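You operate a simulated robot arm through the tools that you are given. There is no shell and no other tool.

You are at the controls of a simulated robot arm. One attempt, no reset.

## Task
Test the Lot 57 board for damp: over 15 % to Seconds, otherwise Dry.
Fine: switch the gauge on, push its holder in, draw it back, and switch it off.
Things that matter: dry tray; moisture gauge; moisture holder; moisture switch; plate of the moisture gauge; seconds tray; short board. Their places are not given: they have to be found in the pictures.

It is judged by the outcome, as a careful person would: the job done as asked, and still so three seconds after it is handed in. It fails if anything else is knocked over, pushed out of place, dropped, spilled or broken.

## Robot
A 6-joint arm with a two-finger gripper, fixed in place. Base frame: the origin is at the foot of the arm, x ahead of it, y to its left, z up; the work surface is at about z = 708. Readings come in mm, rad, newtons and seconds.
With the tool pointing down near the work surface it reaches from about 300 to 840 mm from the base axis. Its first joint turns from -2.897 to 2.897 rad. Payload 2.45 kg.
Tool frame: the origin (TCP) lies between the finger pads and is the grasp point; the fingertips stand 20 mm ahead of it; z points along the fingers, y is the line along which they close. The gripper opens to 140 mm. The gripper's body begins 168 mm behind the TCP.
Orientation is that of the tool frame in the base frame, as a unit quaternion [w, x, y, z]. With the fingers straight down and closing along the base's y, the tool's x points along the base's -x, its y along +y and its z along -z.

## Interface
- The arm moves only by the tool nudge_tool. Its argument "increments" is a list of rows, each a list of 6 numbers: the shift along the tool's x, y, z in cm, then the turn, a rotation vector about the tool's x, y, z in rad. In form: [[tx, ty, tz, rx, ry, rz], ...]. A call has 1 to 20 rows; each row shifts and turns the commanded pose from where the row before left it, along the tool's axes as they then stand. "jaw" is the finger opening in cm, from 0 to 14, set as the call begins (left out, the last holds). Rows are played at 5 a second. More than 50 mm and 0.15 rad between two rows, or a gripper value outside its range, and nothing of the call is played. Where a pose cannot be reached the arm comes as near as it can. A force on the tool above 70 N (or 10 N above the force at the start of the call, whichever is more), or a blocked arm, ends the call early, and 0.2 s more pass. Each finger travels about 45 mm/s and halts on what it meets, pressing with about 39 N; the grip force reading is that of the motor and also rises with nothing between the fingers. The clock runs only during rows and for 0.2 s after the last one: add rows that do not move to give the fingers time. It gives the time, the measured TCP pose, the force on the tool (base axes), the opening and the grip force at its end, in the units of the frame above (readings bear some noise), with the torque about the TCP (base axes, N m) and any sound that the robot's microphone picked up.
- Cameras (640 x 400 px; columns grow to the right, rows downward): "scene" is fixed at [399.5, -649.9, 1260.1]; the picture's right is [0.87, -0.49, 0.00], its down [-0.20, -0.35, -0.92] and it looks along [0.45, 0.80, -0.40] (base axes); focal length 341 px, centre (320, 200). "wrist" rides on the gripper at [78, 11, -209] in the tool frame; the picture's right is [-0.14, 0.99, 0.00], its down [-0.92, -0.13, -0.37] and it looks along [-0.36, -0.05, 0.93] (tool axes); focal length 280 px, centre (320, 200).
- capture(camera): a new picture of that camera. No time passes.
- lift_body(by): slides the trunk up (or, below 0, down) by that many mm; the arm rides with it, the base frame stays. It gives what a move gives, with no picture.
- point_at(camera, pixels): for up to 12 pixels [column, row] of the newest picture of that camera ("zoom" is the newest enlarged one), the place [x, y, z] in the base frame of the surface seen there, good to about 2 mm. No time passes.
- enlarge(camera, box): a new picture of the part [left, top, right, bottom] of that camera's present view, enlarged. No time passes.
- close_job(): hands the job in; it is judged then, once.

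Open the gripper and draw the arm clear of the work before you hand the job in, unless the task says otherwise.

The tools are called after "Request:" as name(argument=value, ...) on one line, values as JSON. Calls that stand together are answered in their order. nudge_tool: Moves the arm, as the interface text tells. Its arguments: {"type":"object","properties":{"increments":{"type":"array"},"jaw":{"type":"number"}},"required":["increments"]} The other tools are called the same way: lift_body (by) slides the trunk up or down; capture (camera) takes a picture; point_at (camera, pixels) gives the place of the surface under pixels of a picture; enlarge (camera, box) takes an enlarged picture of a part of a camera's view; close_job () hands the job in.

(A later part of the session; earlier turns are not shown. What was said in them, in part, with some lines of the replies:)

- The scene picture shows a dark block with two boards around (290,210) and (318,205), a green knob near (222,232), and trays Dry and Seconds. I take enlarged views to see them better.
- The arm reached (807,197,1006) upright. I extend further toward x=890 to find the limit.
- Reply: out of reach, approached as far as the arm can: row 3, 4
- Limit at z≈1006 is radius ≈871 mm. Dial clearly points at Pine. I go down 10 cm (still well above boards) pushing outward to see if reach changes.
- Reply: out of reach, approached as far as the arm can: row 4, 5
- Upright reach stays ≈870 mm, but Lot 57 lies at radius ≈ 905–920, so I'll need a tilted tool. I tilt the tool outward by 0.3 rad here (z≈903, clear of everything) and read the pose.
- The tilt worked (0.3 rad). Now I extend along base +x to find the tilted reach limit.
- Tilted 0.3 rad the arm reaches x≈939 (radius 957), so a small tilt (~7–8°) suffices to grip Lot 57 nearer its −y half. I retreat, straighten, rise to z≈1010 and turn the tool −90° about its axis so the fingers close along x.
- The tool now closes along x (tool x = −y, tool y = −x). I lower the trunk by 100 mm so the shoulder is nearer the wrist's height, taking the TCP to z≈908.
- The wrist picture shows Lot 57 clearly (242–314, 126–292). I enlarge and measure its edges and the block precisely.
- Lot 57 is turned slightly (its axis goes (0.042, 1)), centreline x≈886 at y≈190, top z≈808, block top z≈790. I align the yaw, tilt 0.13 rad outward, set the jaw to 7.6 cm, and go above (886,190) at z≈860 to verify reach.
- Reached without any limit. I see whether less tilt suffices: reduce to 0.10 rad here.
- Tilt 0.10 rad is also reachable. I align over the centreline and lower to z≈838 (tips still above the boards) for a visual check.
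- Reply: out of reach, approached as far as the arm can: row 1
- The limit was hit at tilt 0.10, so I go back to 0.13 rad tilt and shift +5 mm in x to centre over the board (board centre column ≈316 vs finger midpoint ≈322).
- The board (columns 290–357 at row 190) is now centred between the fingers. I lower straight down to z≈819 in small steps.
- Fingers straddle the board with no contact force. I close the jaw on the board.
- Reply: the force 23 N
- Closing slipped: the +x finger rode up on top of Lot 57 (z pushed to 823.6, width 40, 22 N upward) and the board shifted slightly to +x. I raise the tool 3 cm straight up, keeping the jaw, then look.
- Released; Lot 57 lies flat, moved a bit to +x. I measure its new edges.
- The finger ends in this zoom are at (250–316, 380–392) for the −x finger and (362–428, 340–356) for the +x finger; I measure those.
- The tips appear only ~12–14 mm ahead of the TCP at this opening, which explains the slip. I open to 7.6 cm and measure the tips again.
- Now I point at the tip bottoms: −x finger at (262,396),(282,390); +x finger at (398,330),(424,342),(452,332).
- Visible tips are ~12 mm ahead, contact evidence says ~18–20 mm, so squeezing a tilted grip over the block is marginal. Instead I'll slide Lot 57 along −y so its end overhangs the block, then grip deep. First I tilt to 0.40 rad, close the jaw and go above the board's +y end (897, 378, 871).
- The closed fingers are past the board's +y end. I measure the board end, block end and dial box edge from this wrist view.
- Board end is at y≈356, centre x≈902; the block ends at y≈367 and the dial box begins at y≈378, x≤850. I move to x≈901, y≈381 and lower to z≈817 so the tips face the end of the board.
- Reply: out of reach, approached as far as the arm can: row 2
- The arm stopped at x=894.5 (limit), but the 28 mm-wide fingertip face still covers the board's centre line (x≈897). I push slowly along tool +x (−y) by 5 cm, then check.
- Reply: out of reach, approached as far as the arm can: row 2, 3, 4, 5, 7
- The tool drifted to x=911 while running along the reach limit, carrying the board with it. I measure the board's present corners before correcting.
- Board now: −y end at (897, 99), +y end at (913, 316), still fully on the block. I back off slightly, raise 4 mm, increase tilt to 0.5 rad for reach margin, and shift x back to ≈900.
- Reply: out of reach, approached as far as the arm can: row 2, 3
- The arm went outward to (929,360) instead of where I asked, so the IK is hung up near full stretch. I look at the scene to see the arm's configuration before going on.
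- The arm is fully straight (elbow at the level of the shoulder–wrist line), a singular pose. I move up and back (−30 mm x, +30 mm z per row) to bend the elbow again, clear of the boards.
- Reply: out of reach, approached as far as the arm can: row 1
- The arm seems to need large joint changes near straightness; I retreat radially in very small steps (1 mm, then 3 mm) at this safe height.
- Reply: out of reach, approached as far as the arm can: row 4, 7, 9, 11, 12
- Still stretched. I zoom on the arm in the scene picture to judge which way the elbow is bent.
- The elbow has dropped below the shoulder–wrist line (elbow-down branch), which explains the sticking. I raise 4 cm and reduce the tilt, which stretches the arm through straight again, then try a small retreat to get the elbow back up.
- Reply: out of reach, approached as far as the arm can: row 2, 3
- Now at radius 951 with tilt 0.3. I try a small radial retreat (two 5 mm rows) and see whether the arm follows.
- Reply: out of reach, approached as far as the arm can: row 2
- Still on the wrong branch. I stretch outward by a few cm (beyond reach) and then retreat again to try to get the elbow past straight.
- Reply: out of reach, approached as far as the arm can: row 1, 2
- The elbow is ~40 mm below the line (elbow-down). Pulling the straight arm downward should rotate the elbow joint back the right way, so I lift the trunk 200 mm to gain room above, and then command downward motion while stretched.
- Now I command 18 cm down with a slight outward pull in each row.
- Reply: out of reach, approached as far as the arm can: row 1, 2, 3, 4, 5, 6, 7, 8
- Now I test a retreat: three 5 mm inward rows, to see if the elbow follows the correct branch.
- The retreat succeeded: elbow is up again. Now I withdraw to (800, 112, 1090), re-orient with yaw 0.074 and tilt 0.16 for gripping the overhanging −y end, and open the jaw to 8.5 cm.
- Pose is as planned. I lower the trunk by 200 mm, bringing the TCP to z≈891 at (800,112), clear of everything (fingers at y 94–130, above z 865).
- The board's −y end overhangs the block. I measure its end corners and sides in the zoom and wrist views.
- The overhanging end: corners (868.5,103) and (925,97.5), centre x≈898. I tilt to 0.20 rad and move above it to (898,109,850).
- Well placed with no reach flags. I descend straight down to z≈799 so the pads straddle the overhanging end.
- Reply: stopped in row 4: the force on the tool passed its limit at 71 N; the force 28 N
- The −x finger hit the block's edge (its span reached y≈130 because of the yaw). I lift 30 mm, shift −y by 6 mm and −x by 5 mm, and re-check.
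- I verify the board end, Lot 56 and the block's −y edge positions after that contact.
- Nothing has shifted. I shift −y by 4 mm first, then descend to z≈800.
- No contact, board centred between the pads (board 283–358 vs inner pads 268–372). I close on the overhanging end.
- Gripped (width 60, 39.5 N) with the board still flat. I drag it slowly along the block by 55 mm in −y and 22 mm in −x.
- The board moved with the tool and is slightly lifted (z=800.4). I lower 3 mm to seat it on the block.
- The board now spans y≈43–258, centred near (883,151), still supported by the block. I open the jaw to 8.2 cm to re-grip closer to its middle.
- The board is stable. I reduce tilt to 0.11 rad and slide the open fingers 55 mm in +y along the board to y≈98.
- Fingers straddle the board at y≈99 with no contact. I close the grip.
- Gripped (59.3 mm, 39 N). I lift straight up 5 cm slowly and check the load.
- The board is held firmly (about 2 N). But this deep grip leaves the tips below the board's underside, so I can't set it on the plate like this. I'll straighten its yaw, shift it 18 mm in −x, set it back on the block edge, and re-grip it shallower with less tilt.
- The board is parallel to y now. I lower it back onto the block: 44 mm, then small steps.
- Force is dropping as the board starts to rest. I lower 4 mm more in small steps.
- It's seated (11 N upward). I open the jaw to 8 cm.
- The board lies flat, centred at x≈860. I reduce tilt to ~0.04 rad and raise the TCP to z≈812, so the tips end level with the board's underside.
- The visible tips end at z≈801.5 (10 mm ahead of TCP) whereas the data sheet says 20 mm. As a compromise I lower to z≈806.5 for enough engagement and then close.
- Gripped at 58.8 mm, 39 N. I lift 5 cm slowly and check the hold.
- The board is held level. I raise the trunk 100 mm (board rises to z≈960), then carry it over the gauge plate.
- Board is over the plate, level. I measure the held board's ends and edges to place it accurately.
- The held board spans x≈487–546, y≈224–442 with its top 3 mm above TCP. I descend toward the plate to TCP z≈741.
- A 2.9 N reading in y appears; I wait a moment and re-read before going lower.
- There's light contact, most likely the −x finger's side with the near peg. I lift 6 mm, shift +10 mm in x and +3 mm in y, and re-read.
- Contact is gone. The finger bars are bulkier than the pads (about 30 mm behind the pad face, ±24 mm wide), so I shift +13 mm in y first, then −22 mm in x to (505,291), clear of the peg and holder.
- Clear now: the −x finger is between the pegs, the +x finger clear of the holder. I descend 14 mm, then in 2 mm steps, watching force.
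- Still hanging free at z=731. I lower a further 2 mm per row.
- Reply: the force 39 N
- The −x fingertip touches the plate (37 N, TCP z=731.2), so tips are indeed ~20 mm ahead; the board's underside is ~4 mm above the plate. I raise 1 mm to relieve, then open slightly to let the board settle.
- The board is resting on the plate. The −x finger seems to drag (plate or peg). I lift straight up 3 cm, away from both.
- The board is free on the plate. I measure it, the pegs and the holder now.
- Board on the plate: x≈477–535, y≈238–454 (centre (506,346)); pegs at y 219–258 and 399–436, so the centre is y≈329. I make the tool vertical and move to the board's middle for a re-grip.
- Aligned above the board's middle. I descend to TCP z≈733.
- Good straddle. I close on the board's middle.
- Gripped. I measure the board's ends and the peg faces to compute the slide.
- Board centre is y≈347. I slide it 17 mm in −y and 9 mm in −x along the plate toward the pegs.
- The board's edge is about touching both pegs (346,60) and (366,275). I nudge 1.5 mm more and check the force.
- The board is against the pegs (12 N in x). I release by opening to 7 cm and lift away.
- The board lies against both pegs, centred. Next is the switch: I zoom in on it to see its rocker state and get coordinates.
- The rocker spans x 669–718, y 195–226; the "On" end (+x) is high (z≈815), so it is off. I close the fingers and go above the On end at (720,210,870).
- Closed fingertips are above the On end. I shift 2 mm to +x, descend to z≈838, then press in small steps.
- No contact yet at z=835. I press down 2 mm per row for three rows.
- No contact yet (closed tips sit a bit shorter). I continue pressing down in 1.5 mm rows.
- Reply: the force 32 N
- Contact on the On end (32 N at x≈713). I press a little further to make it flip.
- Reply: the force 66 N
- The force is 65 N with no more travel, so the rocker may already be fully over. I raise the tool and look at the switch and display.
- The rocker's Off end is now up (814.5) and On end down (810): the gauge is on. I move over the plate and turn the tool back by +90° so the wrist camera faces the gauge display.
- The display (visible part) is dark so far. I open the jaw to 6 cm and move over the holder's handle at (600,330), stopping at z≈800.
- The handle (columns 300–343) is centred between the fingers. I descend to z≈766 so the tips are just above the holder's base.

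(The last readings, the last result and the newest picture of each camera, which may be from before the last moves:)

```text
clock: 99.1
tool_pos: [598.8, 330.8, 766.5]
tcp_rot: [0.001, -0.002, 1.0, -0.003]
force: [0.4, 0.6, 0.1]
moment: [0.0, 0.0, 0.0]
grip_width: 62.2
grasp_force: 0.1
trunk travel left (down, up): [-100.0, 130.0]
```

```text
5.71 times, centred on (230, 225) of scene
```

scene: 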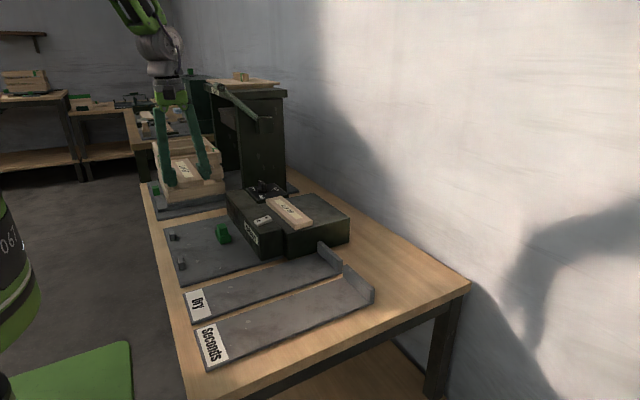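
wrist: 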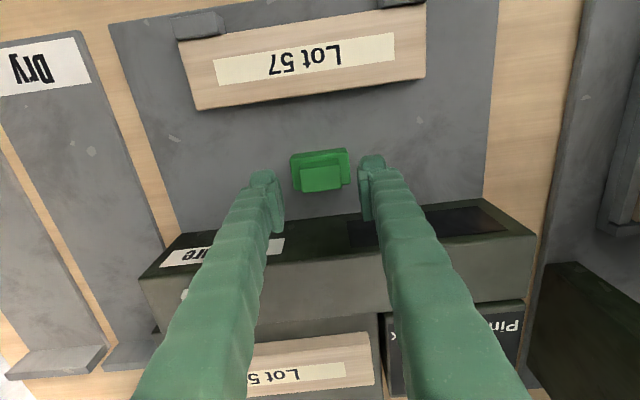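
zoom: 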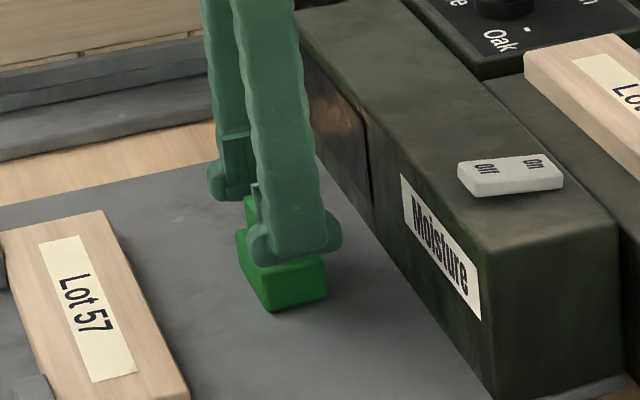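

Fingers are beside the handle. I close on it.

Request:
nudge_tool(increments=[[0, 0, 0, 0, 0, 0], [0, 0, 0, 0, 0, 0], [0, 0, 0, 0, 0, 0], [0, 0, 0, 0, 0, 0]], jaw=2.0)

Request:
enlarge(camera="scene", box=[190, 190, 270, 260])

```text
clock: 100.1
tool_pos: [598.8, 329.9, 765.1]
tcp_rot: [0.001, -0.003, 1.0, -0.002]
force: [2.0, -8.6, 0.3]
moment: [-0.1, -0.07, -0.16]
grip_width: 37.0
grasp_force: 45.6
trunk travel left (down, up): [-100.0, 130.0]
```

```text
5.71 times, centred on (230, 225) of scene
```

zoom: 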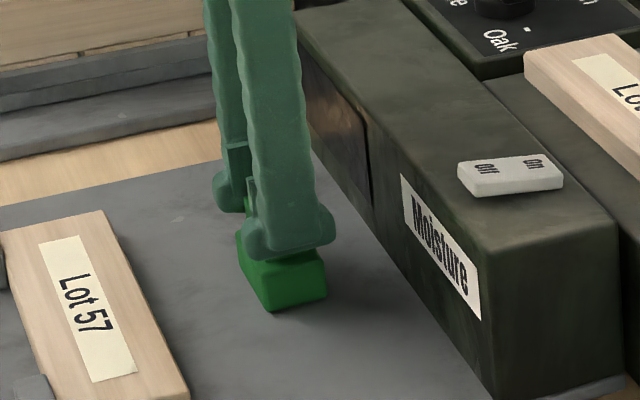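

The handle is held (37 mm). I try pushing the holder toward the board (−x = tool +x) by 6 mm and check the force.

Request:
nudge_tool(increments=[[0.3, 0, 0, 0, 0, 0], [0.3, 0, 0, 0, 0, 0], [0, 0, 0, 0, 0, 0]])

Request:
enlarge(camera="scene", box=[190, 190, 270, 260])

```text
clock: 100.9
tool_pos: [594.4, 329.0, 765.5]
tcp_rot: [0.003, -0.002, 1.0, -0.003]
force: [9.2, -9.8, 3.1]
moment: [0.05, -0.6, -0.29]
grip_width: 37.1
grasp_force: 45.3
trunk travel left (down, up): [-100.0, 130.0]
```

```text
5.71 times, centred on (230, 225) of scene
```

zoom: 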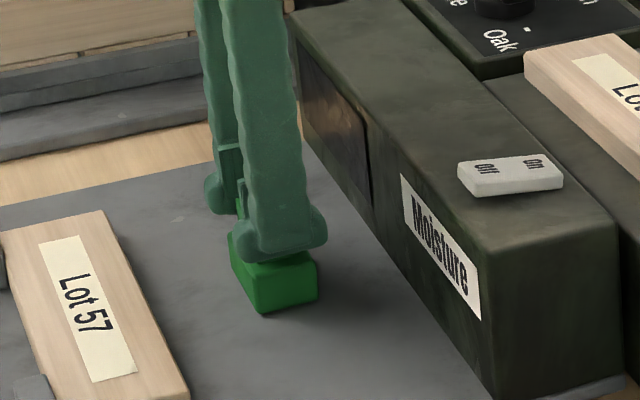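

The holder slides with ~9 N toward the board. I continue pushing 42 mm.

Request:
nudge_tool(increments=[[0.6, 0, 0, 0, 0, 0], [0.6, 0, 0, 0, 0, 0], [0.6, 0, 0, 0, 0, 0], [0.6, 0, 0, 0, 0, 0], [0.6, 0, 0, 0, 0, 0], [0.6, 0, 0, 0, 0, 0], [0.6, 0, 0, 0, 0, 0], [0, 0, 0, 0, 0, 0]])

Request:
enlarge(camera="scene", box=[170, 190, 270, 270])

Request:
capture(camera="wrist")

```text
clock: 102.7
tool_pos: [552.2, 329.2, 766.4]
tcp_rot: [0.002, -0.003, 1.0, -0.003]
force: [7.0, 1.4, 14.4]
moment: [0.12, -0.21, -0.26]
grip_width: 36.9
grasp_force: 44.9
trunk travel left (down, up): [-100.0, 130.0]
```

```text
5.00 times, centred on (220, 230) of scene
```

zoom: 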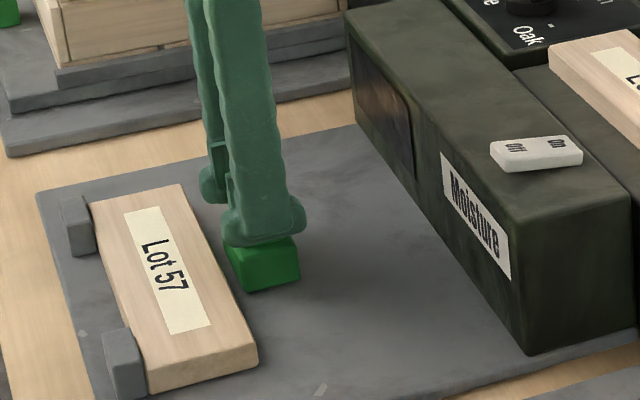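

```text
taken
```

wrist: 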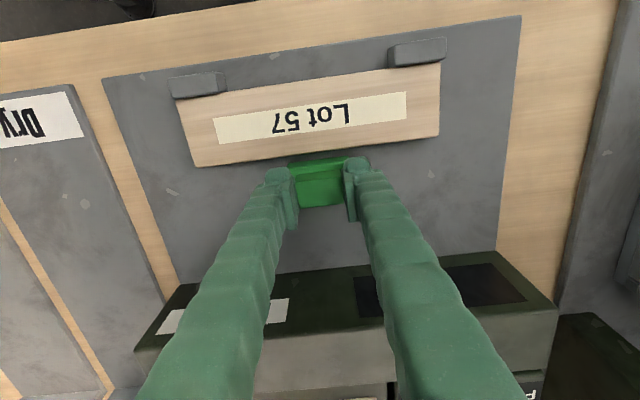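

The holder is ~10 mm from the board. I push 8 mm more, then finer steps.

Request:
nudge_tool(increments=[[0.4, 0, 0, 0, 0, 0], [0.4, 0, 0, 0, 0, 0], [0.15, 0, 0, 0, 0, 0], [0, 0, 0, 0, 0, 0]])

Request:
enlarge(camera="wrist", box=[160, 40, 560, 330])

Request:
enlarge(camera="scene", box=[220, 185, 280, 235])

```text
clock: 103.7
tool_pos: [543.5, 329.1, 766.1]
tcp_rot: [0.003, -0.002, 1.0, -0.002]
force: [10.1, 4.3, 21.3]
moment: [0.07, -0.19, -0.24]
grip_width: 37.1
grasp_force: 44.9
trunk travel left (down, up): [-100.0, 130.0]
```

```text
1.38 times, centred on (360, 185) of wrist
```

zoom: 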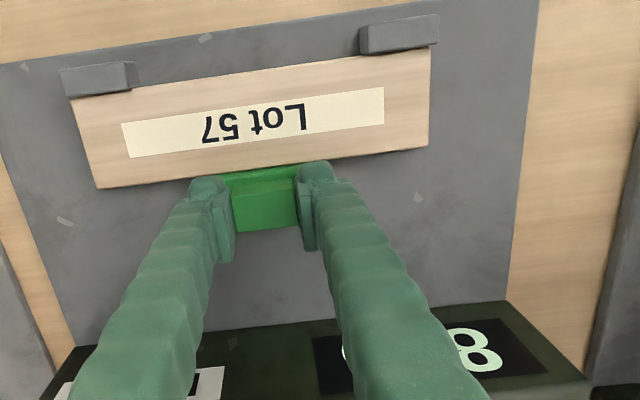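

```text
8.00 times, centred on (250, 210) of scene
```

zoom: 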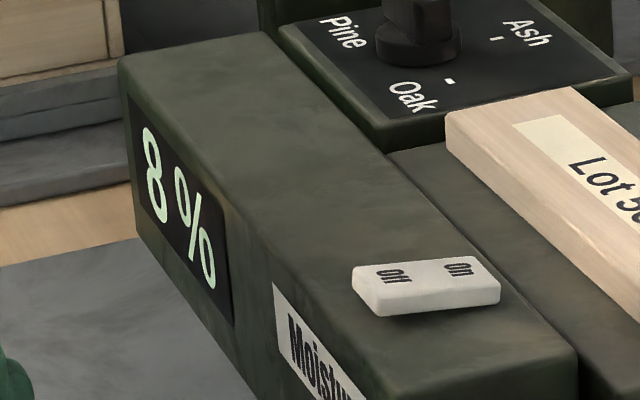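

The display lights up: it seems to read "8 %". I hold for about 2 s and look again to be sure the reading is settled and complete.

Request:
nudge_tool(increments=[[0.05, 0, 0, 0, 0, 0], [0, 0, 0, 0, 0, 0], [0, 0, 0, 0, 0, 0], [0, 0, 0, 0, 0, 0], [0, 0, 0, 0, 0, 0], [0, 0, 0, 0, 0, 0], [0, 0, 0, 0, 0, 0], [0, 0, 0, 0, 0, 0], [0, 0, 0, 0, 0, 0], [0, 0, 0, 0, 0, 0]])

Request:
enlarge(camera="scene", box=[220, 185, 260, 235])

Request:
enlarge(camera="wrist", box=[320, 230, 560, 350])

```text
clock: 105.9
tool_pos: [542.5, 329.2, 766.5]
tcp_rot: [0.003, -0.002, 1.0, -0.002]
force: [14.4, 12.1, 18.2]
moment: [0.15, -0.18, -0.23]
grip_width: 36.7
grasp_force: 45.3
trunk travel left (down, up): [-100.0, 130.0]
```

```text
8.00 times, centred on (240, 210) of scene
```

zoom: 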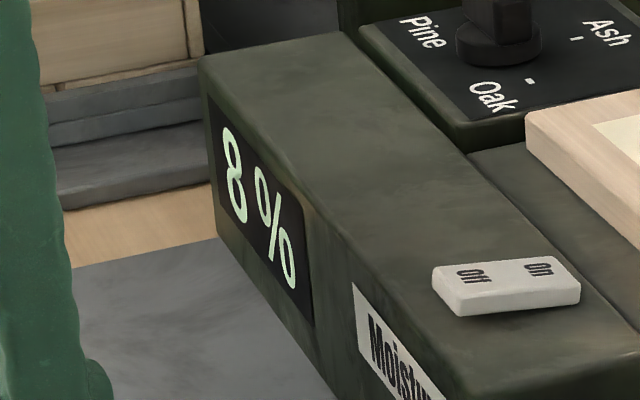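

```text
2.67 times, centred on (440, 290) of wrist
```

zoom: 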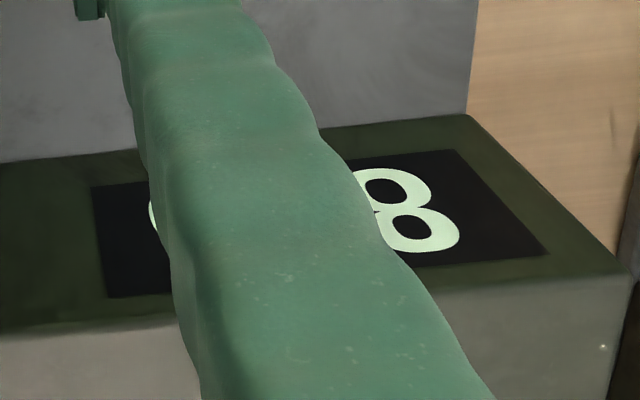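

The reading is a steady "8 %", below 15 %, so the board goes to Dry. I draw the holder back by 57 mm.

Request:
nudge_tool(increments=[[-0.6, 0, 0, 0, 0, 0], [-0.6, 0, 0, 0, 0, 0], [-0.6, 0, 0, 0, 0, 0], [-0.6, 0, 0, 0, 0, 0], [-0.6, 0, 0, 0, 0, 0], [-0.6, 0, 0, 0, 0, 0], [-0.6, 0, 0, 0, 0, 0], [-0.6, 0, 0, 0, 0, 0], [-0.6, 0, 0, 0, 0, 0], [-0.25, 0, 0, 0, 0, 0], [0, 0, 0, 0, 0, 0]])

Request:
enlarge(camera="scene", box=[160, 180, 280, 280])

```text
clock: 108.3
tool_pos: [598.3, 329.4, 766.6]
tcp_rot: [0.001, -0.002, 1.0, -0.004]
force: [-7.2, 12.5, 12.9]
moment: [0.21, -0.12, -0.27]
grip_width: 36.6
grasp_force: 44.9
trunk travel left (down, up): [-100.0, 130.0]
```

```text
4.00 times, centred on (220, 230) of scene
```

zoom: 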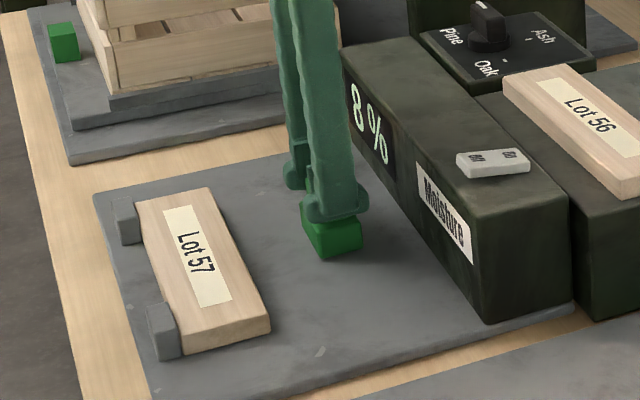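

The holder is back (TCP x≈598, originally 599). I draw 1 mm more, then release and rise.

Request:
nudge_tool(increments=[[-0.1, 0, 0, 0, 0, 0], [0, 0, 0, 0, 0, 0]])

Request:
nudge_tool(increments=[[0, 0, 0, 0, 0, 0], [0, 0, 0, 0, 0, 0], [0, 0, 0, 0, 0, 0]], jaw=6.2)

Request:
nudge_tool(increments=[[0, 0, -1.5, 0, 0, 0], [0, 0, -3.5, 0, 0, 0], [0, 0, -4, 0, 0, 0], [0, 0, -3, 0, 0, 0], [0, 0, 0, 0, 0, 0]])

Request:
capture(camera="wrist")

Request:
enlarge(camera="scene", box=[160, 180, 280, 280])

```text
clock: 108.9
tool_pos: [599.7, 330.0, 765.9]
tcp_rot: [0.002, -0.003, 1.0, -0.004]
force: [-7.9, 9.8, 10.1]
moment: [0.09, 0.24, -0.23]
grip_width: 37.0
grasp_force: 44.6
trunk travel left (down, up): [-100.0, 130.0]
```

```text
clock: 109.7
tool_pos: [600.1, 330.0, 764.9]
tcp_rot: [0.002, -0.002, 1.0, -0.003]
force: [-0.3, 0.4, 0.2]
moment: [0.01, 0.0, 0.01]
grip_width: 62.2
grasp_force: 0.0
trunk travel left (down, up): [-100.0, 130.0]
```

```text
clock: 110.9
tool_pos: [598.0, 329.6, 884.9]
tcp_rot: [0.002, -0.001, 1.0, -0.003]
force: [-0.5, 0.0, 0.2]
moment: [0.0, 0.02, 0.02]
grip_width: 62.2
grasp_force: 0.1
trunk travel left (down, up): [-100.0, 130.0]
```

```text
taken
```

wrist: 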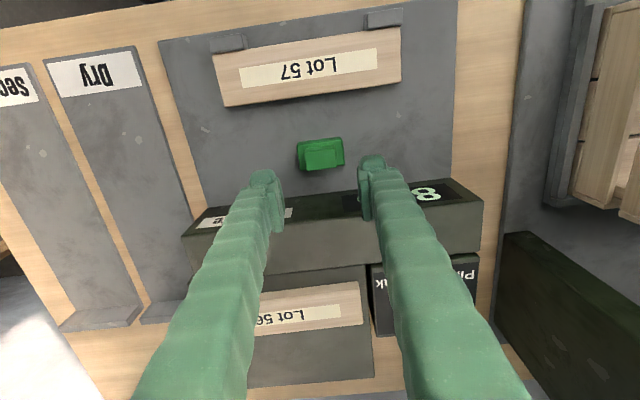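

```text
4.00 times, centred on (220, 230) of scene
```

zoom: 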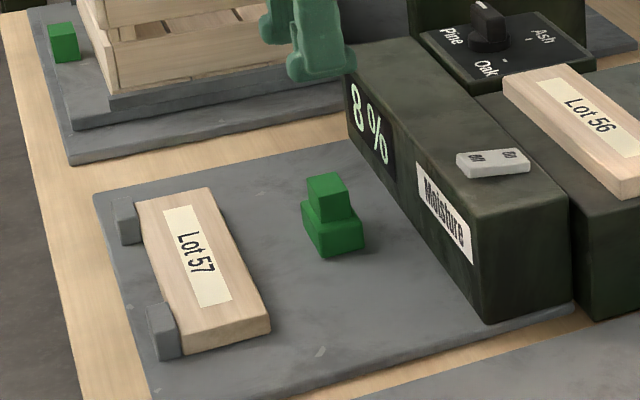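

I verify the holder's position and the display from the zoom, before switching off.

Request:
point_at(camera="zoom", pixels=[[312, 222], [358, 230], [328, 248], [327, 185], [165, 215], [240, 330], [475, 163], [515, 158]])

Request:
enlarge(camera="scene", box=[220, 185, 280, 235])

```text
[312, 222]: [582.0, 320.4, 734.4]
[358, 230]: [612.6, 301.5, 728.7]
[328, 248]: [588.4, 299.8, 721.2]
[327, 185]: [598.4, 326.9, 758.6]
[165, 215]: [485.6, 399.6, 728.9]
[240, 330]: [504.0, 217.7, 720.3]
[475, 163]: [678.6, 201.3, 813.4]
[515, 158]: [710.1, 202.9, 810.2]
```

```text
8.00 times, centred on (250, 210) of scene
```

zoom: 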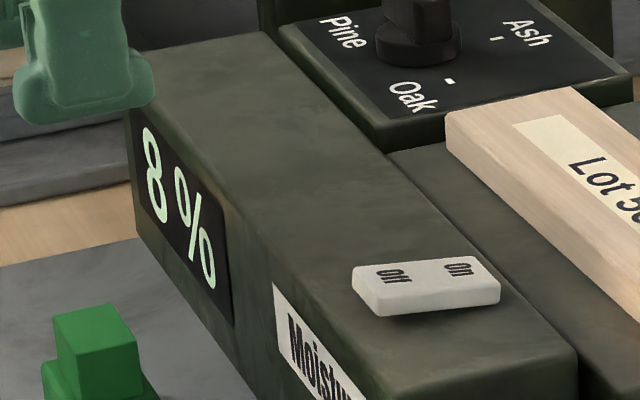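

The holder is back in its place (x 582–613). Now the switch-off: I close the fingers and go above the rocker's Off end at (661,210,870).

Request:
nudge_tool(increments=[[-1.575, -2.99, 0.375, 0, 0, 0], [-1.575, -2.99, 0.375, 0, 0, 0], [-1.575, -2.99, 0.375, 0, 0, 0], [-1.575, -2.99, 0.375, 0, 0, 0], [0, 0, 0, 0, 0, 0], [0, 0, 0, 0, 0, 0]], jaw=0)

Request:
capture(camera="wrist")

Request:
enlarge(camera="scene", box=[210, 160, 310, 250])

```text
clock: 112.3
tool_pos: [663.5, 209.2, 873.8]
tcp_rot: [0.002, -0.002, 1.0, -0.004]
force: [0.2, -0.6, 0.2]
moment: [-0.02, -0.01, -0.01]
grip_width: 0.0
grasp_force: 29.3
trunk travel left (down, up): [-100.0, 130.0]
```

```text
taken
```

wrist: 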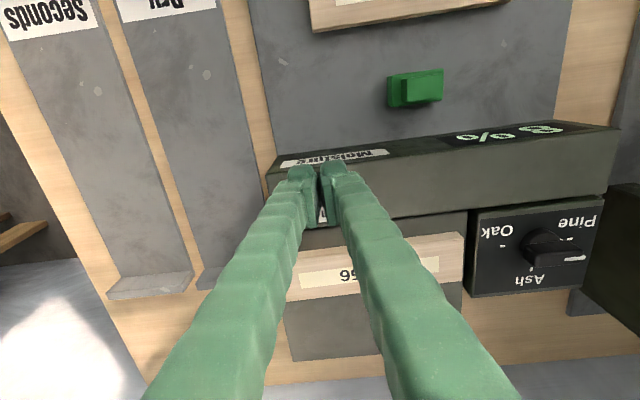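

```text
4.44 times, centred on (260, 205) of scene
```

zoom: 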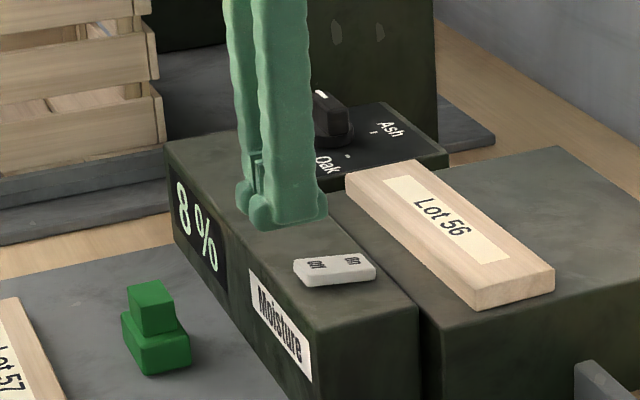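

I check the tip's x-extent relative to the rocker before pressing.

Request:
point_at(camera="zoom", pixels=[[258, 222], [270, 215], [300, 218], [322, 210], [326, 200], [240, 205], [300, 262], [310, 278]])

```text
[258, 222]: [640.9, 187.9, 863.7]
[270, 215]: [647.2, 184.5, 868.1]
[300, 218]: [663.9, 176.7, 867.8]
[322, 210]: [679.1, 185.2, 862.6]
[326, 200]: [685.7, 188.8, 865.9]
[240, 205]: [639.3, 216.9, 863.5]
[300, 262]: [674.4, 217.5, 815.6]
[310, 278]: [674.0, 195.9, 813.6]
```

The tip spans x≈640–685, left of the pivot (693). I shift 3 mm to −x and descend, pressing the Off end in small steps.

Request:
nudge_tool(increments=[[0.3, 0.1, 1.5, 0, 0, 0], [0, 0, 1.5, 0, 0, 0], [0, 0, 0.4, 0, 0, 0], [0, 0, 0.3, 0, 0, 0], [0, 0, 0.3, 0, 0, 0], [0, 0, 0.2, 0, 0, 0], [0, 0, 0, 0, 0, 0]])

```text
clock: 113.9
tool_pos: [659.1, 212.2, 829.3]
tcp_rot: [0.001, -0.001, 1.0, -0.005]
force: [-0.6, 0.5, 0.1]
moment: [-0.01, 0.02, 0.0]
grip_width: 0.1
grasp_force: 29.4
trunk travel left (down, up): [-100.0, 130.0]
```

Request:
enlarge(camera="scene", box=[220, 180, 300, 240])

Request:
nudge_tool(increments=[[0, 0, 0.15, 0, 0, 0], [0, 0, 0.15, 0, 0, 0], [0, 0, 0.1, 0, 0, 0], [0, 0, 0, 0, 0, 0]])

```text
6.67 times, centred on (260, 210) of scene
```

zoom: 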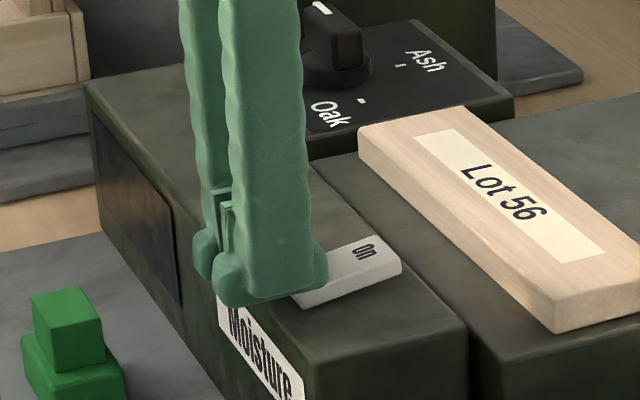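

```text
clock: 114.9
tool_pos: [659.9, 211.7, 828.3]
tcp_rot: [0.004, -0.002, 1.0, -0.003]
force: [0.6, -0.8, 22.8]
moment: [0.11, -0.26, 0.02]
grip_width: 6.0
grasp_force: 29.1
trunk travel left (down, up): [-100.0, 130.0]
```

The rocker is over (On end raised) and the display is dark. I raise clear and verify.

Request:
nudge_tool(increments=[[0, 0, -0.5, 0, 0, 0], [0, 0, -2.5, 0, 0, 0], [0, 0, -4, 0, 0, 0], [0, 0, -3, 0, 0, 0], [0, 0, 0, 0, 0, 0]])

Request:
enlarge(camera="scene", box=[220, 180, 300, 240])

Request:
point_at(camera="zoom", pixels=[[300, 275], [375, 250], [310, 290], [390, 265]])

```text
clock: 116.1
tool_pos: [659.9, 210.9, 927.6]
tcp_rot: [0.002, -0.002, 1.0, -0.004]
force: [-0.4, -0.5, 0.7]
moment: [-0.02, 0.02, 0.01]
grip_width: 0.0
grasp_force: 28.8
trunk travel left (down, up): [-100.0, 130.0]
```

```text
6.67 times, centred on (260, 210) of scene
```

zoom: 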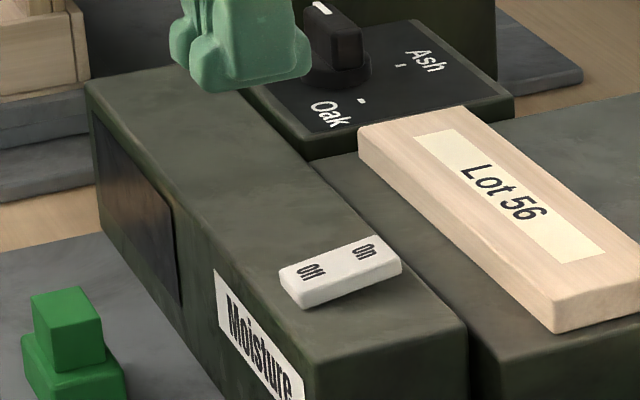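

```text
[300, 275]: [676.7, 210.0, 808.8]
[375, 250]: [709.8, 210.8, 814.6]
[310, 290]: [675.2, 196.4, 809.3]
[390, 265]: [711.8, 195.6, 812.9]
```

The gauge is off (Off end down at 809, display dark). Now I look at the Dry tray to plan the placement.

Request:
capture(camera="scene")

Request:
enlarge(camera="scene", box=[170, 220, 390, 370])

Request:
point_at(camera="zoom", pixels=[[45, 205], [75, 290], [485, 130], [430, 70], [260, 180], [230, 140], [300, 210], [500, 120], [440, 60], [80, 310], [120, 240], [450, 120]])

```text
taken
```

scene: 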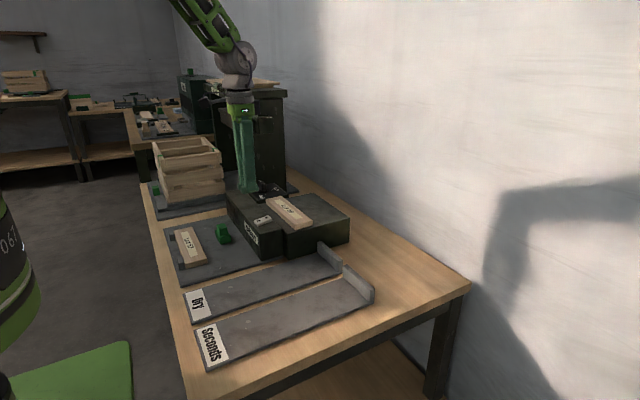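

```text
2.67 times, centred on (280, 295) of scene
```

zoom: 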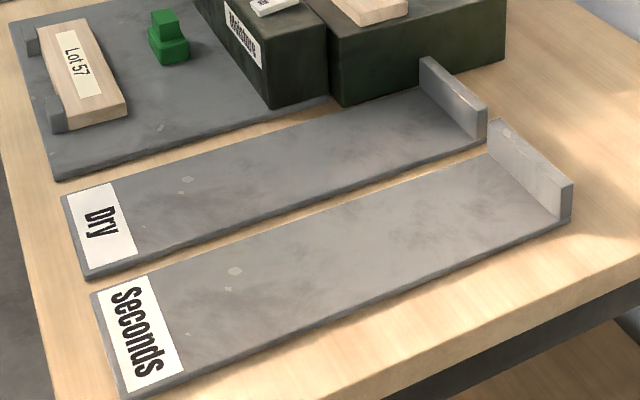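

```text
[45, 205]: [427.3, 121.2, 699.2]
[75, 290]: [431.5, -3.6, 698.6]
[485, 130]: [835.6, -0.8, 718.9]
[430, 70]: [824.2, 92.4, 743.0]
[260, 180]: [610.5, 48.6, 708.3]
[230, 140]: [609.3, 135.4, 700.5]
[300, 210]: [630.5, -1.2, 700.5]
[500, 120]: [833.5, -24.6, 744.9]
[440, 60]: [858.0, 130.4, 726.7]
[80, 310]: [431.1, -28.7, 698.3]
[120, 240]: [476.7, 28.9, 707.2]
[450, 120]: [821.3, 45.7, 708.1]
```

I measure the Dry tray's corners precisely.

Request:
point_at(camera="zoom", pixels=[[66, 200], [92, 272], [112, 184], [136, 255], [412, 90], [475, 143], [300, 125], [310, 198], [418, 88], [482, 112], [250, 210], [240, 145]])

```text
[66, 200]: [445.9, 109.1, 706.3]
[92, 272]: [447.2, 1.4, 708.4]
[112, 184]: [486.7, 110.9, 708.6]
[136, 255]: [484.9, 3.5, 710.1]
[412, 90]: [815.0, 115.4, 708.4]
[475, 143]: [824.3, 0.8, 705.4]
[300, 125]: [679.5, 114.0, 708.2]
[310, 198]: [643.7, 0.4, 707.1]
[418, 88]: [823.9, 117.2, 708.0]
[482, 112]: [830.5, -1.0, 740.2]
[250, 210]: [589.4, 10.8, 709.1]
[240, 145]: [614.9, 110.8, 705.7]
```

Dry tray: x 444–830, y 0–115, floor z≈708.5. I return over the board at (495,330), turning the tool −90° again with the jaw open 7.2 cm.

Request:
nudge_tool(increments=[[3.3, 2.38, 0.54, 0, 0, 0], [3.3, 2.38, 0.54, 0, 0, 0], [3.3, 2.38, 0.54, 0, 0, 0], [3.3, 2.38, 0.54, 0, 0, 0], [3.3, 2.38, 0.54, 0, 0, 0], [0, 0, 0, 0, 0, -0.1428], [0, 0, 0, 0, 0, -0.1428], [0, 0, 0, 0, 0, -0.1428], [0, 0, 0, 0, 0, -0.1428], [0, 0, 0, 0, 0, -0.1428], [0, 0, 0, 0, 0, -0.1428], [0, 0, 0, 0, 0, -0.1428], [0, 0, 0, 0, 0, -0.1428], [0, 0, 0, 0, 0, -0.1428], [0, 0, 0, 0, 0, -0.1428], [0, 0, 0, 0, 0, -0.1428], [0, 0, 0, 0, 0, 0]], jaw=7.2)

Request:
capture(camera="wrist")

Request:
point_at(camera="wrist", pixels=[[290, 70], [325, 65], [300, 215], [340, 215], [315, 140], [310, 65], [322, 218]])

```text
clock: 119.7
tool_pos: [493.8, 331.6, 895.5]
tcp_rot: [0.001, 0.709, -0.705, 0.004]
force: [-1.2, -0.1, 0.0]
moment: [0.01, 0.01, 0.01]
grip_width: 72.2
grasp_force: 0.1
trunk travel left (down, up): [-100.0, 130.0]
```

```text
taken
```

wrist: 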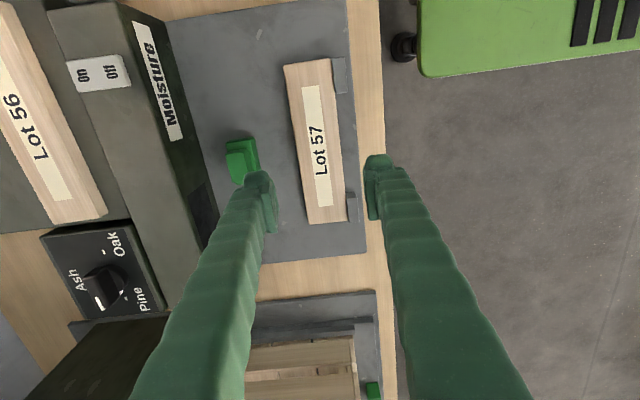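

```text
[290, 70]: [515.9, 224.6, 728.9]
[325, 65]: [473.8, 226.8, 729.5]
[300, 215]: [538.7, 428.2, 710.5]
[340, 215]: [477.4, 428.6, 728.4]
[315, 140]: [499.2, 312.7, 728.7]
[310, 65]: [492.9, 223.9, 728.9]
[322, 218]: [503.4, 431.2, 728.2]
```

I check the board's side edges with a zoom for x-alignment.

Request:
enlarge(camera="wrist", box=[260, 50, 380, 240])

Request:
point_at(camera="wrist", pixels=[[286, 75], [331, 70], [292, 130], [338, 130], [299, 170], [341, 170], [307, 215], [345, 210]])

```text
2.11 times, centred on (320, 145) of wrist
```

zoom: 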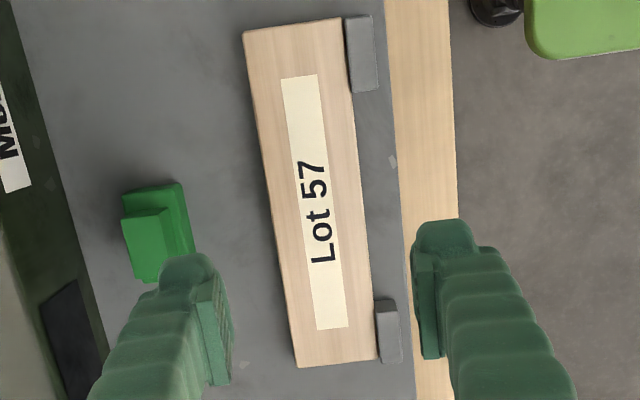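

```text
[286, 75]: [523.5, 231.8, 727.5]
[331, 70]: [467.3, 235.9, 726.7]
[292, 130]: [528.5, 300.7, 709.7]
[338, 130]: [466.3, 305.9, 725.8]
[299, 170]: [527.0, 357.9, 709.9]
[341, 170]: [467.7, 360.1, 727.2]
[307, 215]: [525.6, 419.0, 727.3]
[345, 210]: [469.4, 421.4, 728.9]
```

Board centre is (495.7, 330). I descend to z≈733 over its middle.

Request:
nudge_tool(increments=[[0.032, -0.04, 3.25, 0, 0, 0], [0.032, -0.04, 3.25, 0, 0, 0], [0.032, -0.04, 3.25, 0, 0, 0], [0.032, -0.04, 3.25, 0, 0, 0], [0.032, -0.04, 3.25, 0, 0, 0], [0, 0, 0, 0, 0, 0]])

Request:
capture(camera="wrist")

```text
clock: 121.1
tool_pos: [492.9, 326.8, 736.2]
tcp_rot: [0.001, 0.708, -0.706, 0.003]
force: [0.7, -0.6, 0.7]
moment: [0.01, 0.04, -0.02]
grip_width: 71.9
grasp_force: 0.0
trunk travel left (down, up): [-100.0, 130.0]
```

```text
taken
```

wrist: 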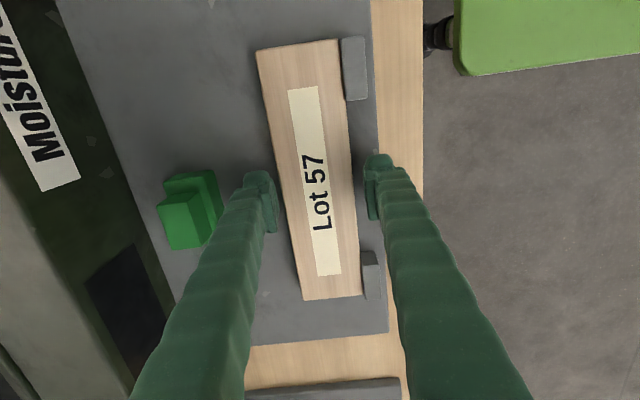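

Slightly high and to −x; I adjust +2.5 mm x and −3.5 mm z, then close on the board.

Request:
nudge_tool(increments=[[-0.2, -0.25, 0.35, 0, 0, 0], [0, 0, 0, 0, 0, 0], [0, 0, 0, 0, 0, 0]])

Request:
nudge_tool(increments=[[0, 0, 0, 0, 0, 0], [0, 0, 0, 0, 0, 0], [0, 0, 0, 0, 0, 0], [0, 0, 0, 0, 0, 0]], jaw=4.8)

Request:
capture(camera="wrist")

```text
clock: 121.9
tool_pos: [496.5, 328.3, 733.4]
tcp_rot: [0.001, 0.709, -0.706, 0.004]
force: [-0.4, 0.2, 0.8]
moment: [-0.01, 0.03, 0.0]
grip_width: 71.9
grasp_force: 0.1
trunk travel left (down, up): [-100.0, 130.0]
```

```text
clock: 122.9
tool_pos: [497.0, 329.5, 733.5]
tcp_rot: [0.001, 0.709, -0.706, 0.003]
force: [-0.2, -1.1, -0.4]
moment: [0.02, 0.01, -0.06]
grip_width: 58.6
grasp_force: 38.9
trunk travel left (down, up): [-100.0, 130.0]
```

```text
taken
```

wrist: 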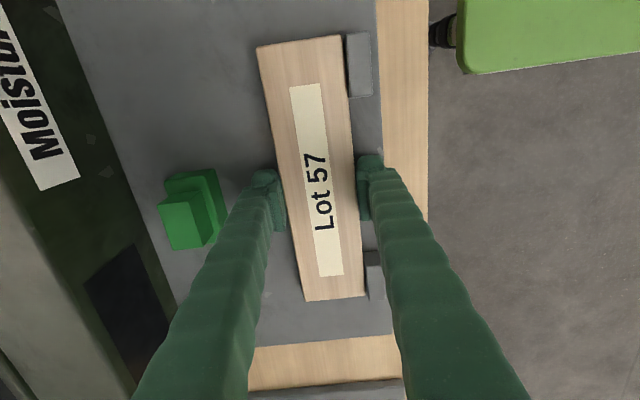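

Gripped at 58.6 mm. I lift straight up, slowly at first, to z≈925.

Request:
nudge_tool(increments=[[0, -0.05, -0.5, 0, 0, 0], [0, 0, -1, 0, 0, 0], [0, 0, -2, 0, 0, 0], [0, 0, -4, 0, 0, 0], [0, 0, -4, 0, 0, 0], [0, 0, -4, 0, 0, 0], [0, 0, -4, 0, 0, 0], [0, 0, 0, 0, 0, 0]])

Request:
capture(camera="wrist")

Request:
capture(camera="scene")

```text
clock: 124.7
tool_pos: [500.3, 332.7, 926.2]
tcp_rot: [0.001, 0.709, -0.706, 0.004]
force: [-0.6, -0.4, -1.7]
moment: [0.01, -0.01, 0.03]
grip_width: 58.5
grasp_force: 39.4
trunk travel left (down, up): [-100.0, 130.0]
```

```text
taken
```

wrist: 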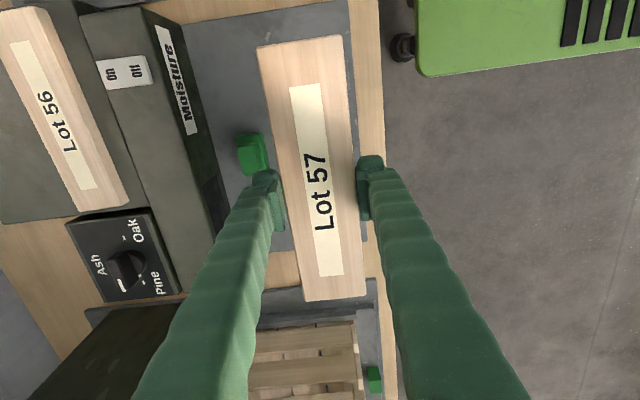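

```text
taken
```

scene: 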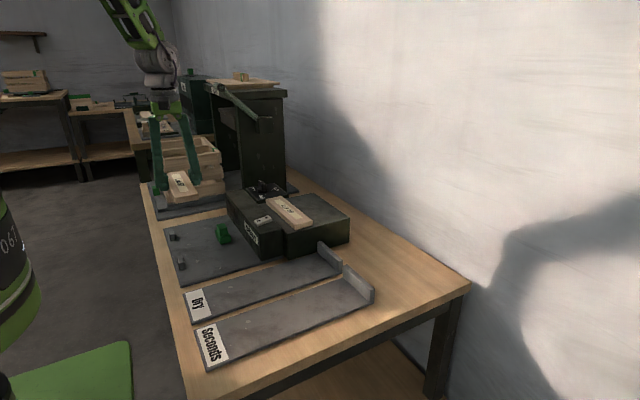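

Lifted and held well. I carry it to above the Dry tray (640, 57) and turn the tool +90° so the board lies along x.

Request:
nudge_tool(increments=[[3.93, -2.0, 0, 0, 0, 0], [3.93, -2.0, 0, 0, 0, 0], [3.93, -2.0, 0, 0, 0, 0], [3.93, -2.0, 0, 0, 0, 0], [3.93, -2.0, 0, 0, 0, 0], [3.93, -2.0, 0, 0, 0, 0], [3.93, -2.0, 0, 0, 0, 0], [0, 0, 0, 0, 0, 0.1428], [0, 0, 0, 0, 0, 0.1428], [0, 0, 0, 0, 0, 0.1428], [0, 0, 0, 0, 0, 0.1428], [0, 0, 0, 0, 0, 0.1428], [0, 0, 0, 0, 0, 0.1428], [0, 0, 0, 0, 0, 0.1428], [0, 0, 0, 0, 0, 0.1428], [0, 0, 0, 0, 0, 0.1428], [0, 0, 0, 0, 0, 0.1428], [0, 0, 0, 0, 0, 0.1428], [0, 0, 0, 0, 0, 0]])

Request:
capture(camera="wrist")

Request:
capture(camera="scene")

```text
clock: 128.7
tool_pos: [639.9, 56.4, 927.5]
tcp_rot: [0.002, -0.001, 1.0, -0.003]
force: [0.5, -0.7, -1.3]
moment: [0.01, -0.02, 0.01]
grip_width: 58.5
grasp_force: 38.5
trunk travel left (down, up): [-100.0, 130.0]
```

```text
taken
```

wrist: 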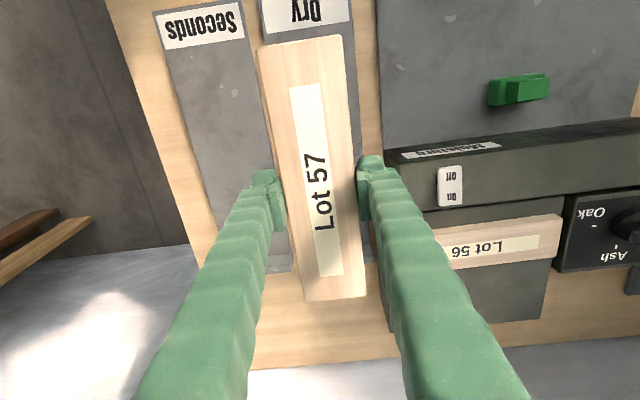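

```text
taken
```

scene: 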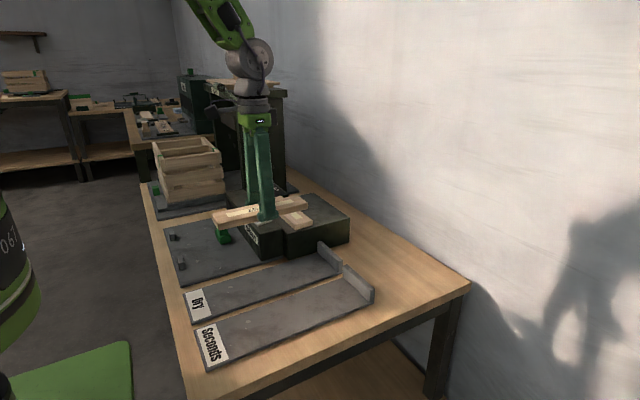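

The board is parallel to the tray above it. I lower to TCP z≈745, then in small steps until it touches.

Request:
nudge_tool(increments=[[0, 0, 3.6, 0, 0, 0], [0, 0, 3.6, 0, 0, 0], [0, 0, 3.6, 0, 0, 0], [0, 0, 3.6, 0, 0, 0], [0, 0, 3.6, 0, 0, 0], [0, 0, 0, 0, 0, 0]])

Request:
capture(camera="wrist")

Request:
enlarge(camera="scene", box=[170, 200, 370, 340])

```text
clock: 130.1
tool_pos: [638.9, 54.5, 747.2]
tcp_rot: [0.002, -0.002, 1.0, -0.003]
force: [-0.7, 0.3, -1.1]
moment: [-0.02, 0.02, 0.0]
grip_width: 58.6
grasp_force: 38.6
trunk travel left (down, up): [-100.0, 130.0]
```

```text
taken
```

wrist: 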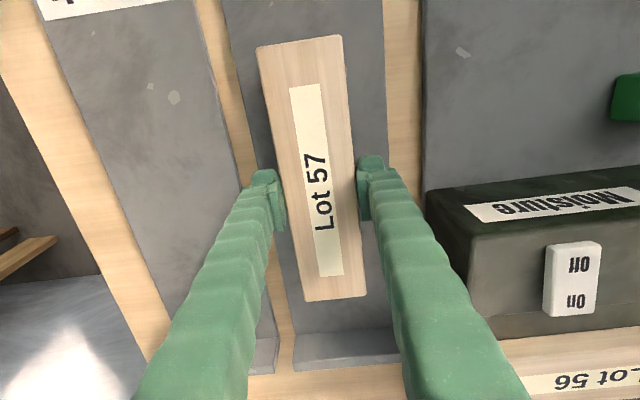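

```text
2.86 times, centred on (270, 270) of scene
```

zoom: 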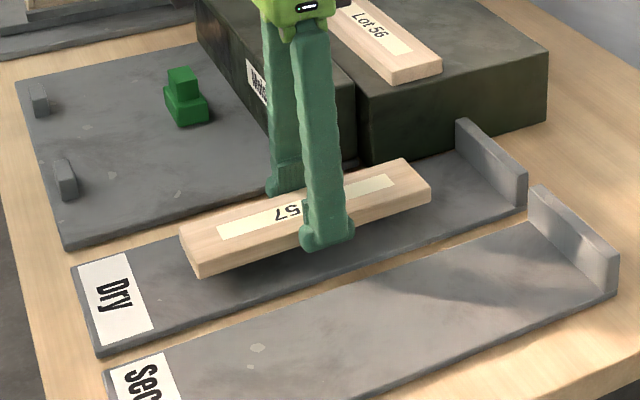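

Well aligned over the Dry tray. I shift +2 mm in y and lower 12 mm, then 1.5 mm steps.

Request:
nudge_tool(increments=[[0, 0.2, 0.6, 0, 0, 0], [0, 0, 0.6, 0, 0, 0], [0, 0, 0.15, 0, 0, 0], [0, 0, 0, 0, 0, 0]])

```text
clock: 131.1
tool_pos: [641.7, 56.7, 734.7]
tcp_rot: [0.001, -0.002, 1.0, -0.003]
force: [-0.7, 0.4, -1.6]
moment: [0.0, 0.01, -0.02]
grip_width: 58.8
grasp_force: 39.3
trunk travel left (down, up): [-100.0, 130.0]
```

Still hanging free. I lower 1 mm per row for two more rows.

Request:
nudge_tool(increments=[[0, 0, 0.1, 0, 0, 0], [0, 0, 0.1, 0, 0, 0], [0, 0, 0, 0, 0, 0]])

```text
clock: 131.9
tool_pos: [639.8, 56.4, 732.9]
tcp_rot: [0.002, -0.002, 1.0, -0.004]
force: [1.1, -0.5, 2.4]
moment: [0.08, 0.37, -0.06]
grip_width: 58.5
grasp_force: 39.1
trunk travel left (down, up): [-100.0, 130.0]
```

The board has touched the tray floor (force turned to +2.4 N). I open the jaw gently to 7 cm and rise.

Request:
nudge_tool(increments=[[0, 0, 0, 0, 0, 0], [0, 0, 0, 0, 0, 0], [0, 0, 0, 0, 0, 0]], jaw=7.2)

Request:
nudge_tool(increments=[[0, 0, -1, 0, 0, 0], [0, 0, -2.5, 0, 0, 0], [0, 0, -4, 0, 0, 0], [0, 0, -4, 0, 0, 0], [0, 0, -4, 0, 0, 0], [0, 0, -4, 0, 0, 0], [0, 0, 0, 0, 0, 0]])

Request:
capture(camera="scene")

Request:
enlarge(camera="scene", box=[150, 180, 380, 350])

```text
clock: 132.7
tool_pos: [639.9, 56.9, 731.6]
tcp_rot: [0.002, -0.002, 1.0, -0.003]
force: [-0.4, 0.7, -0.4]
moment: [0.01, -0.03, -0.02]
grip_width: 72.1
grasp_force: 0.0
trunk travel left (down, up): [-100.0, 130.0]
```

```text
clock: 134.3
tool_pos: [639.3, 57.2, 926.3]
tcp_rot: [0.001, -0.001, 1.0, -0.003]
force: [-1.2, -0.6, 0.8]
moment: [0.03, -0.02, -0.02]
grip_width: 72.1
grasp_force: 0.0
trunk travel left (down, up): [-100.0, 130.0]
```

```text
taken
```

scene: 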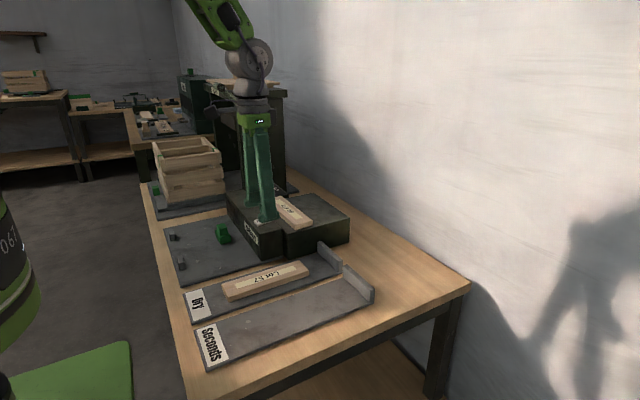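

```text
2.35 times, centred on (265, 265) of scene
```

zoom: 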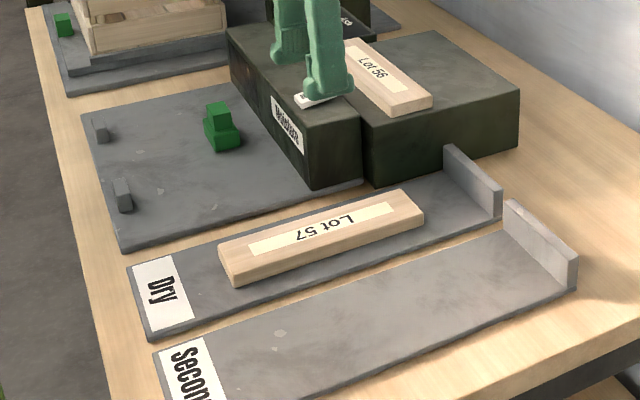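

The board rests in the Dry tray. I withdraw the arm to its starting area, open the gripper, and check the final state.

Request:
nudge_tool(increments=[[0, 0, -3.5, 0, 0, 0], [1.93, 1.32, -2.7, 0, 0, 0], [1.93, 1.32, -2.7, 0, 0, 0], [1.93, 1.32, -2.7, 0, 0, 0], [1.93, 1.32, -2.7, 0, 0, 0], [1.93, 1.32, -2.7, 0, 0, 0], [1.93, 1.32, 0, 0, 0, 0], [0, 0, 0, 0, 0, 0]], jaw=14)

Request:
capture(camera="scene")

Request:
enlarge(camera="scene", box=[150, 160, 380, 310])

Request:
capture(camera="wrist")

```text
clock: 136.1
tool_pos: [521.8, 140.2, 1095.2]
tcp_rot: [0.001, -0.001, 1.0, -0.003]
force: [0.4, 1.0, 0.8]
moment: [-0.04, 0.02, -0.05]
grip_width: 140.1
grasp_force: 0.1
trunk travel left (down, up): [-100.0, 130.0]
```

```text
taken
```

scene: 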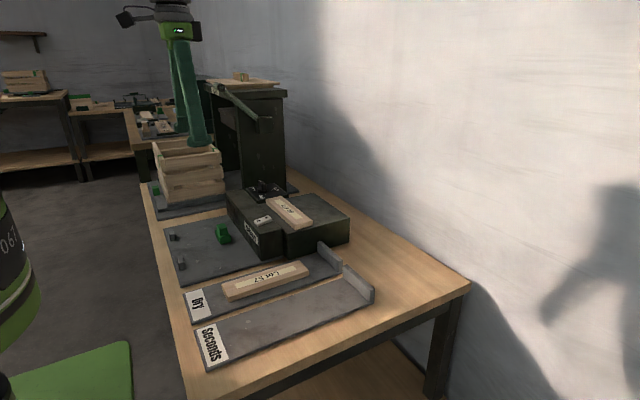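

```text
2.67 times, centred on (265, 235) of scene
```

zoom: 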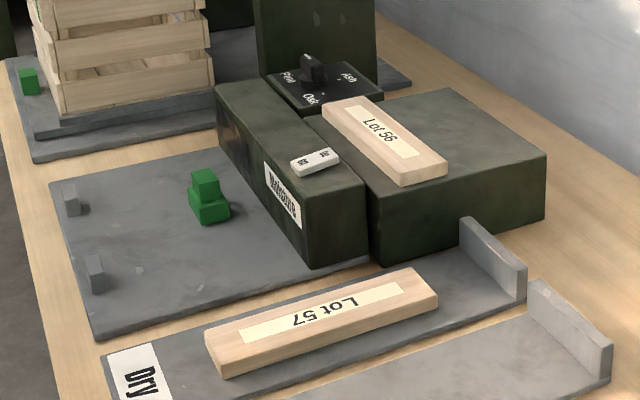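

```text
taken
```

wrist: 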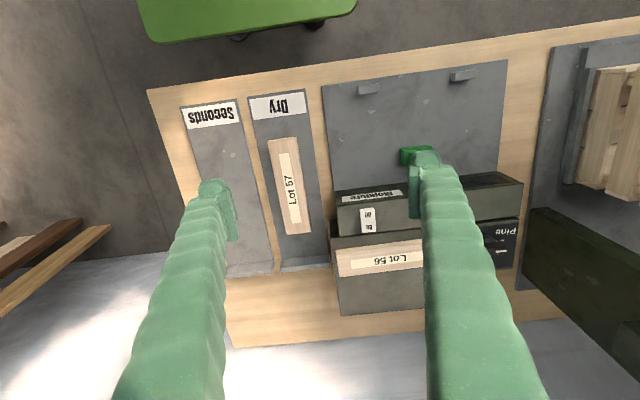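

Everything looks in place. I compare Lot 56's corners with the initial measurement using the same zoom, and check the switch, holder and Lot 57.

Request:
enlarge(camera="scene", box=[255, 175, 365, 265])

Request:
point_at(camera="zoom", pixels=[[128, 110], [190, 98], [328, 206], [258, 223], [65, 133], [420, 300]])

Request:
point_at(camera="scene", pixels=[[222, 229], [222, 237], [174, 238], [182, 264], [262, 219], [265, 186], [265, 280], [232, 291], [300, 270]])

```text
4.44 times, centred on (310, 220) of scene
```

zoom: 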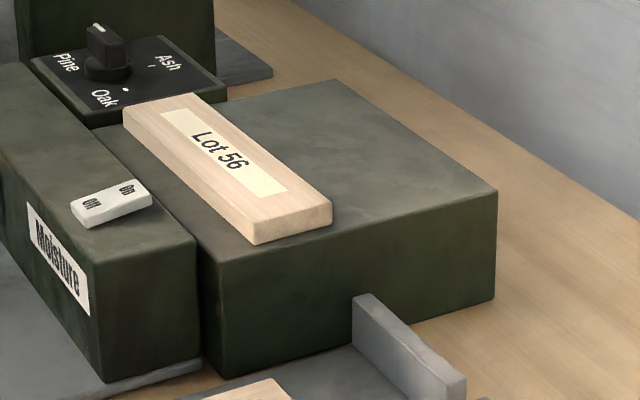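

```text
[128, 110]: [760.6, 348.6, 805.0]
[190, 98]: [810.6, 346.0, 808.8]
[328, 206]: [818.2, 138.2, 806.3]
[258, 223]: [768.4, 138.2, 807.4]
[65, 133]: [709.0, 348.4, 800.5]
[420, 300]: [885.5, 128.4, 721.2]
```

```text
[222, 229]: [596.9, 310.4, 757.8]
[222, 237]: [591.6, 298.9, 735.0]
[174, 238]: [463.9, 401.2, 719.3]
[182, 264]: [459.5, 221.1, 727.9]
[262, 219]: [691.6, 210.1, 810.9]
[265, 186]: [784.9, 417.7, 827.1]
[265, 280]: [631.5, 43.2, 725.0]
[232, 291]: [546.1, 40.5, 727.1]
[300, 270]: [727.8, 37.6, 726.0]
```

Lot 56, the block, the pegs, the holder and the dial all match their starting measurements. The switch is Off, and Lot 57 (8 %) lies flat in the Dry tray with the arm clear and the gripper open, so I hand the job in.

Request:
close_job()

```text
The job is handed in.
```

The Lot 57 board read 8 % on the moisture gauge, under the 15 % limit, so I put it in the Dry tray.

- **Test:** I switched the gauge on, pushed the holder in against the board, and the reading stayed at 8 % for about two seconds. I then drew the holder back to where it was and switched the gauge off. The species dial pointed at Pine; I left it there.
- **Picking up the board:** Lot 57 lay beyond the arm's upright reach. My first grip slipped and moved it about 8 mm. I then slid it along the block until one end overhung the edge, and lifted it from there. While doing this, one finger pressed on the block's edge until the arm stopped itself at 71 N, and nothing shifted.
- **Final state:** The board lies flat in the Dry tray. By measurement, Lot 56, its block, the pegs, the holder and the dial are where they started. The arm is back at its starting position with the gripper open.
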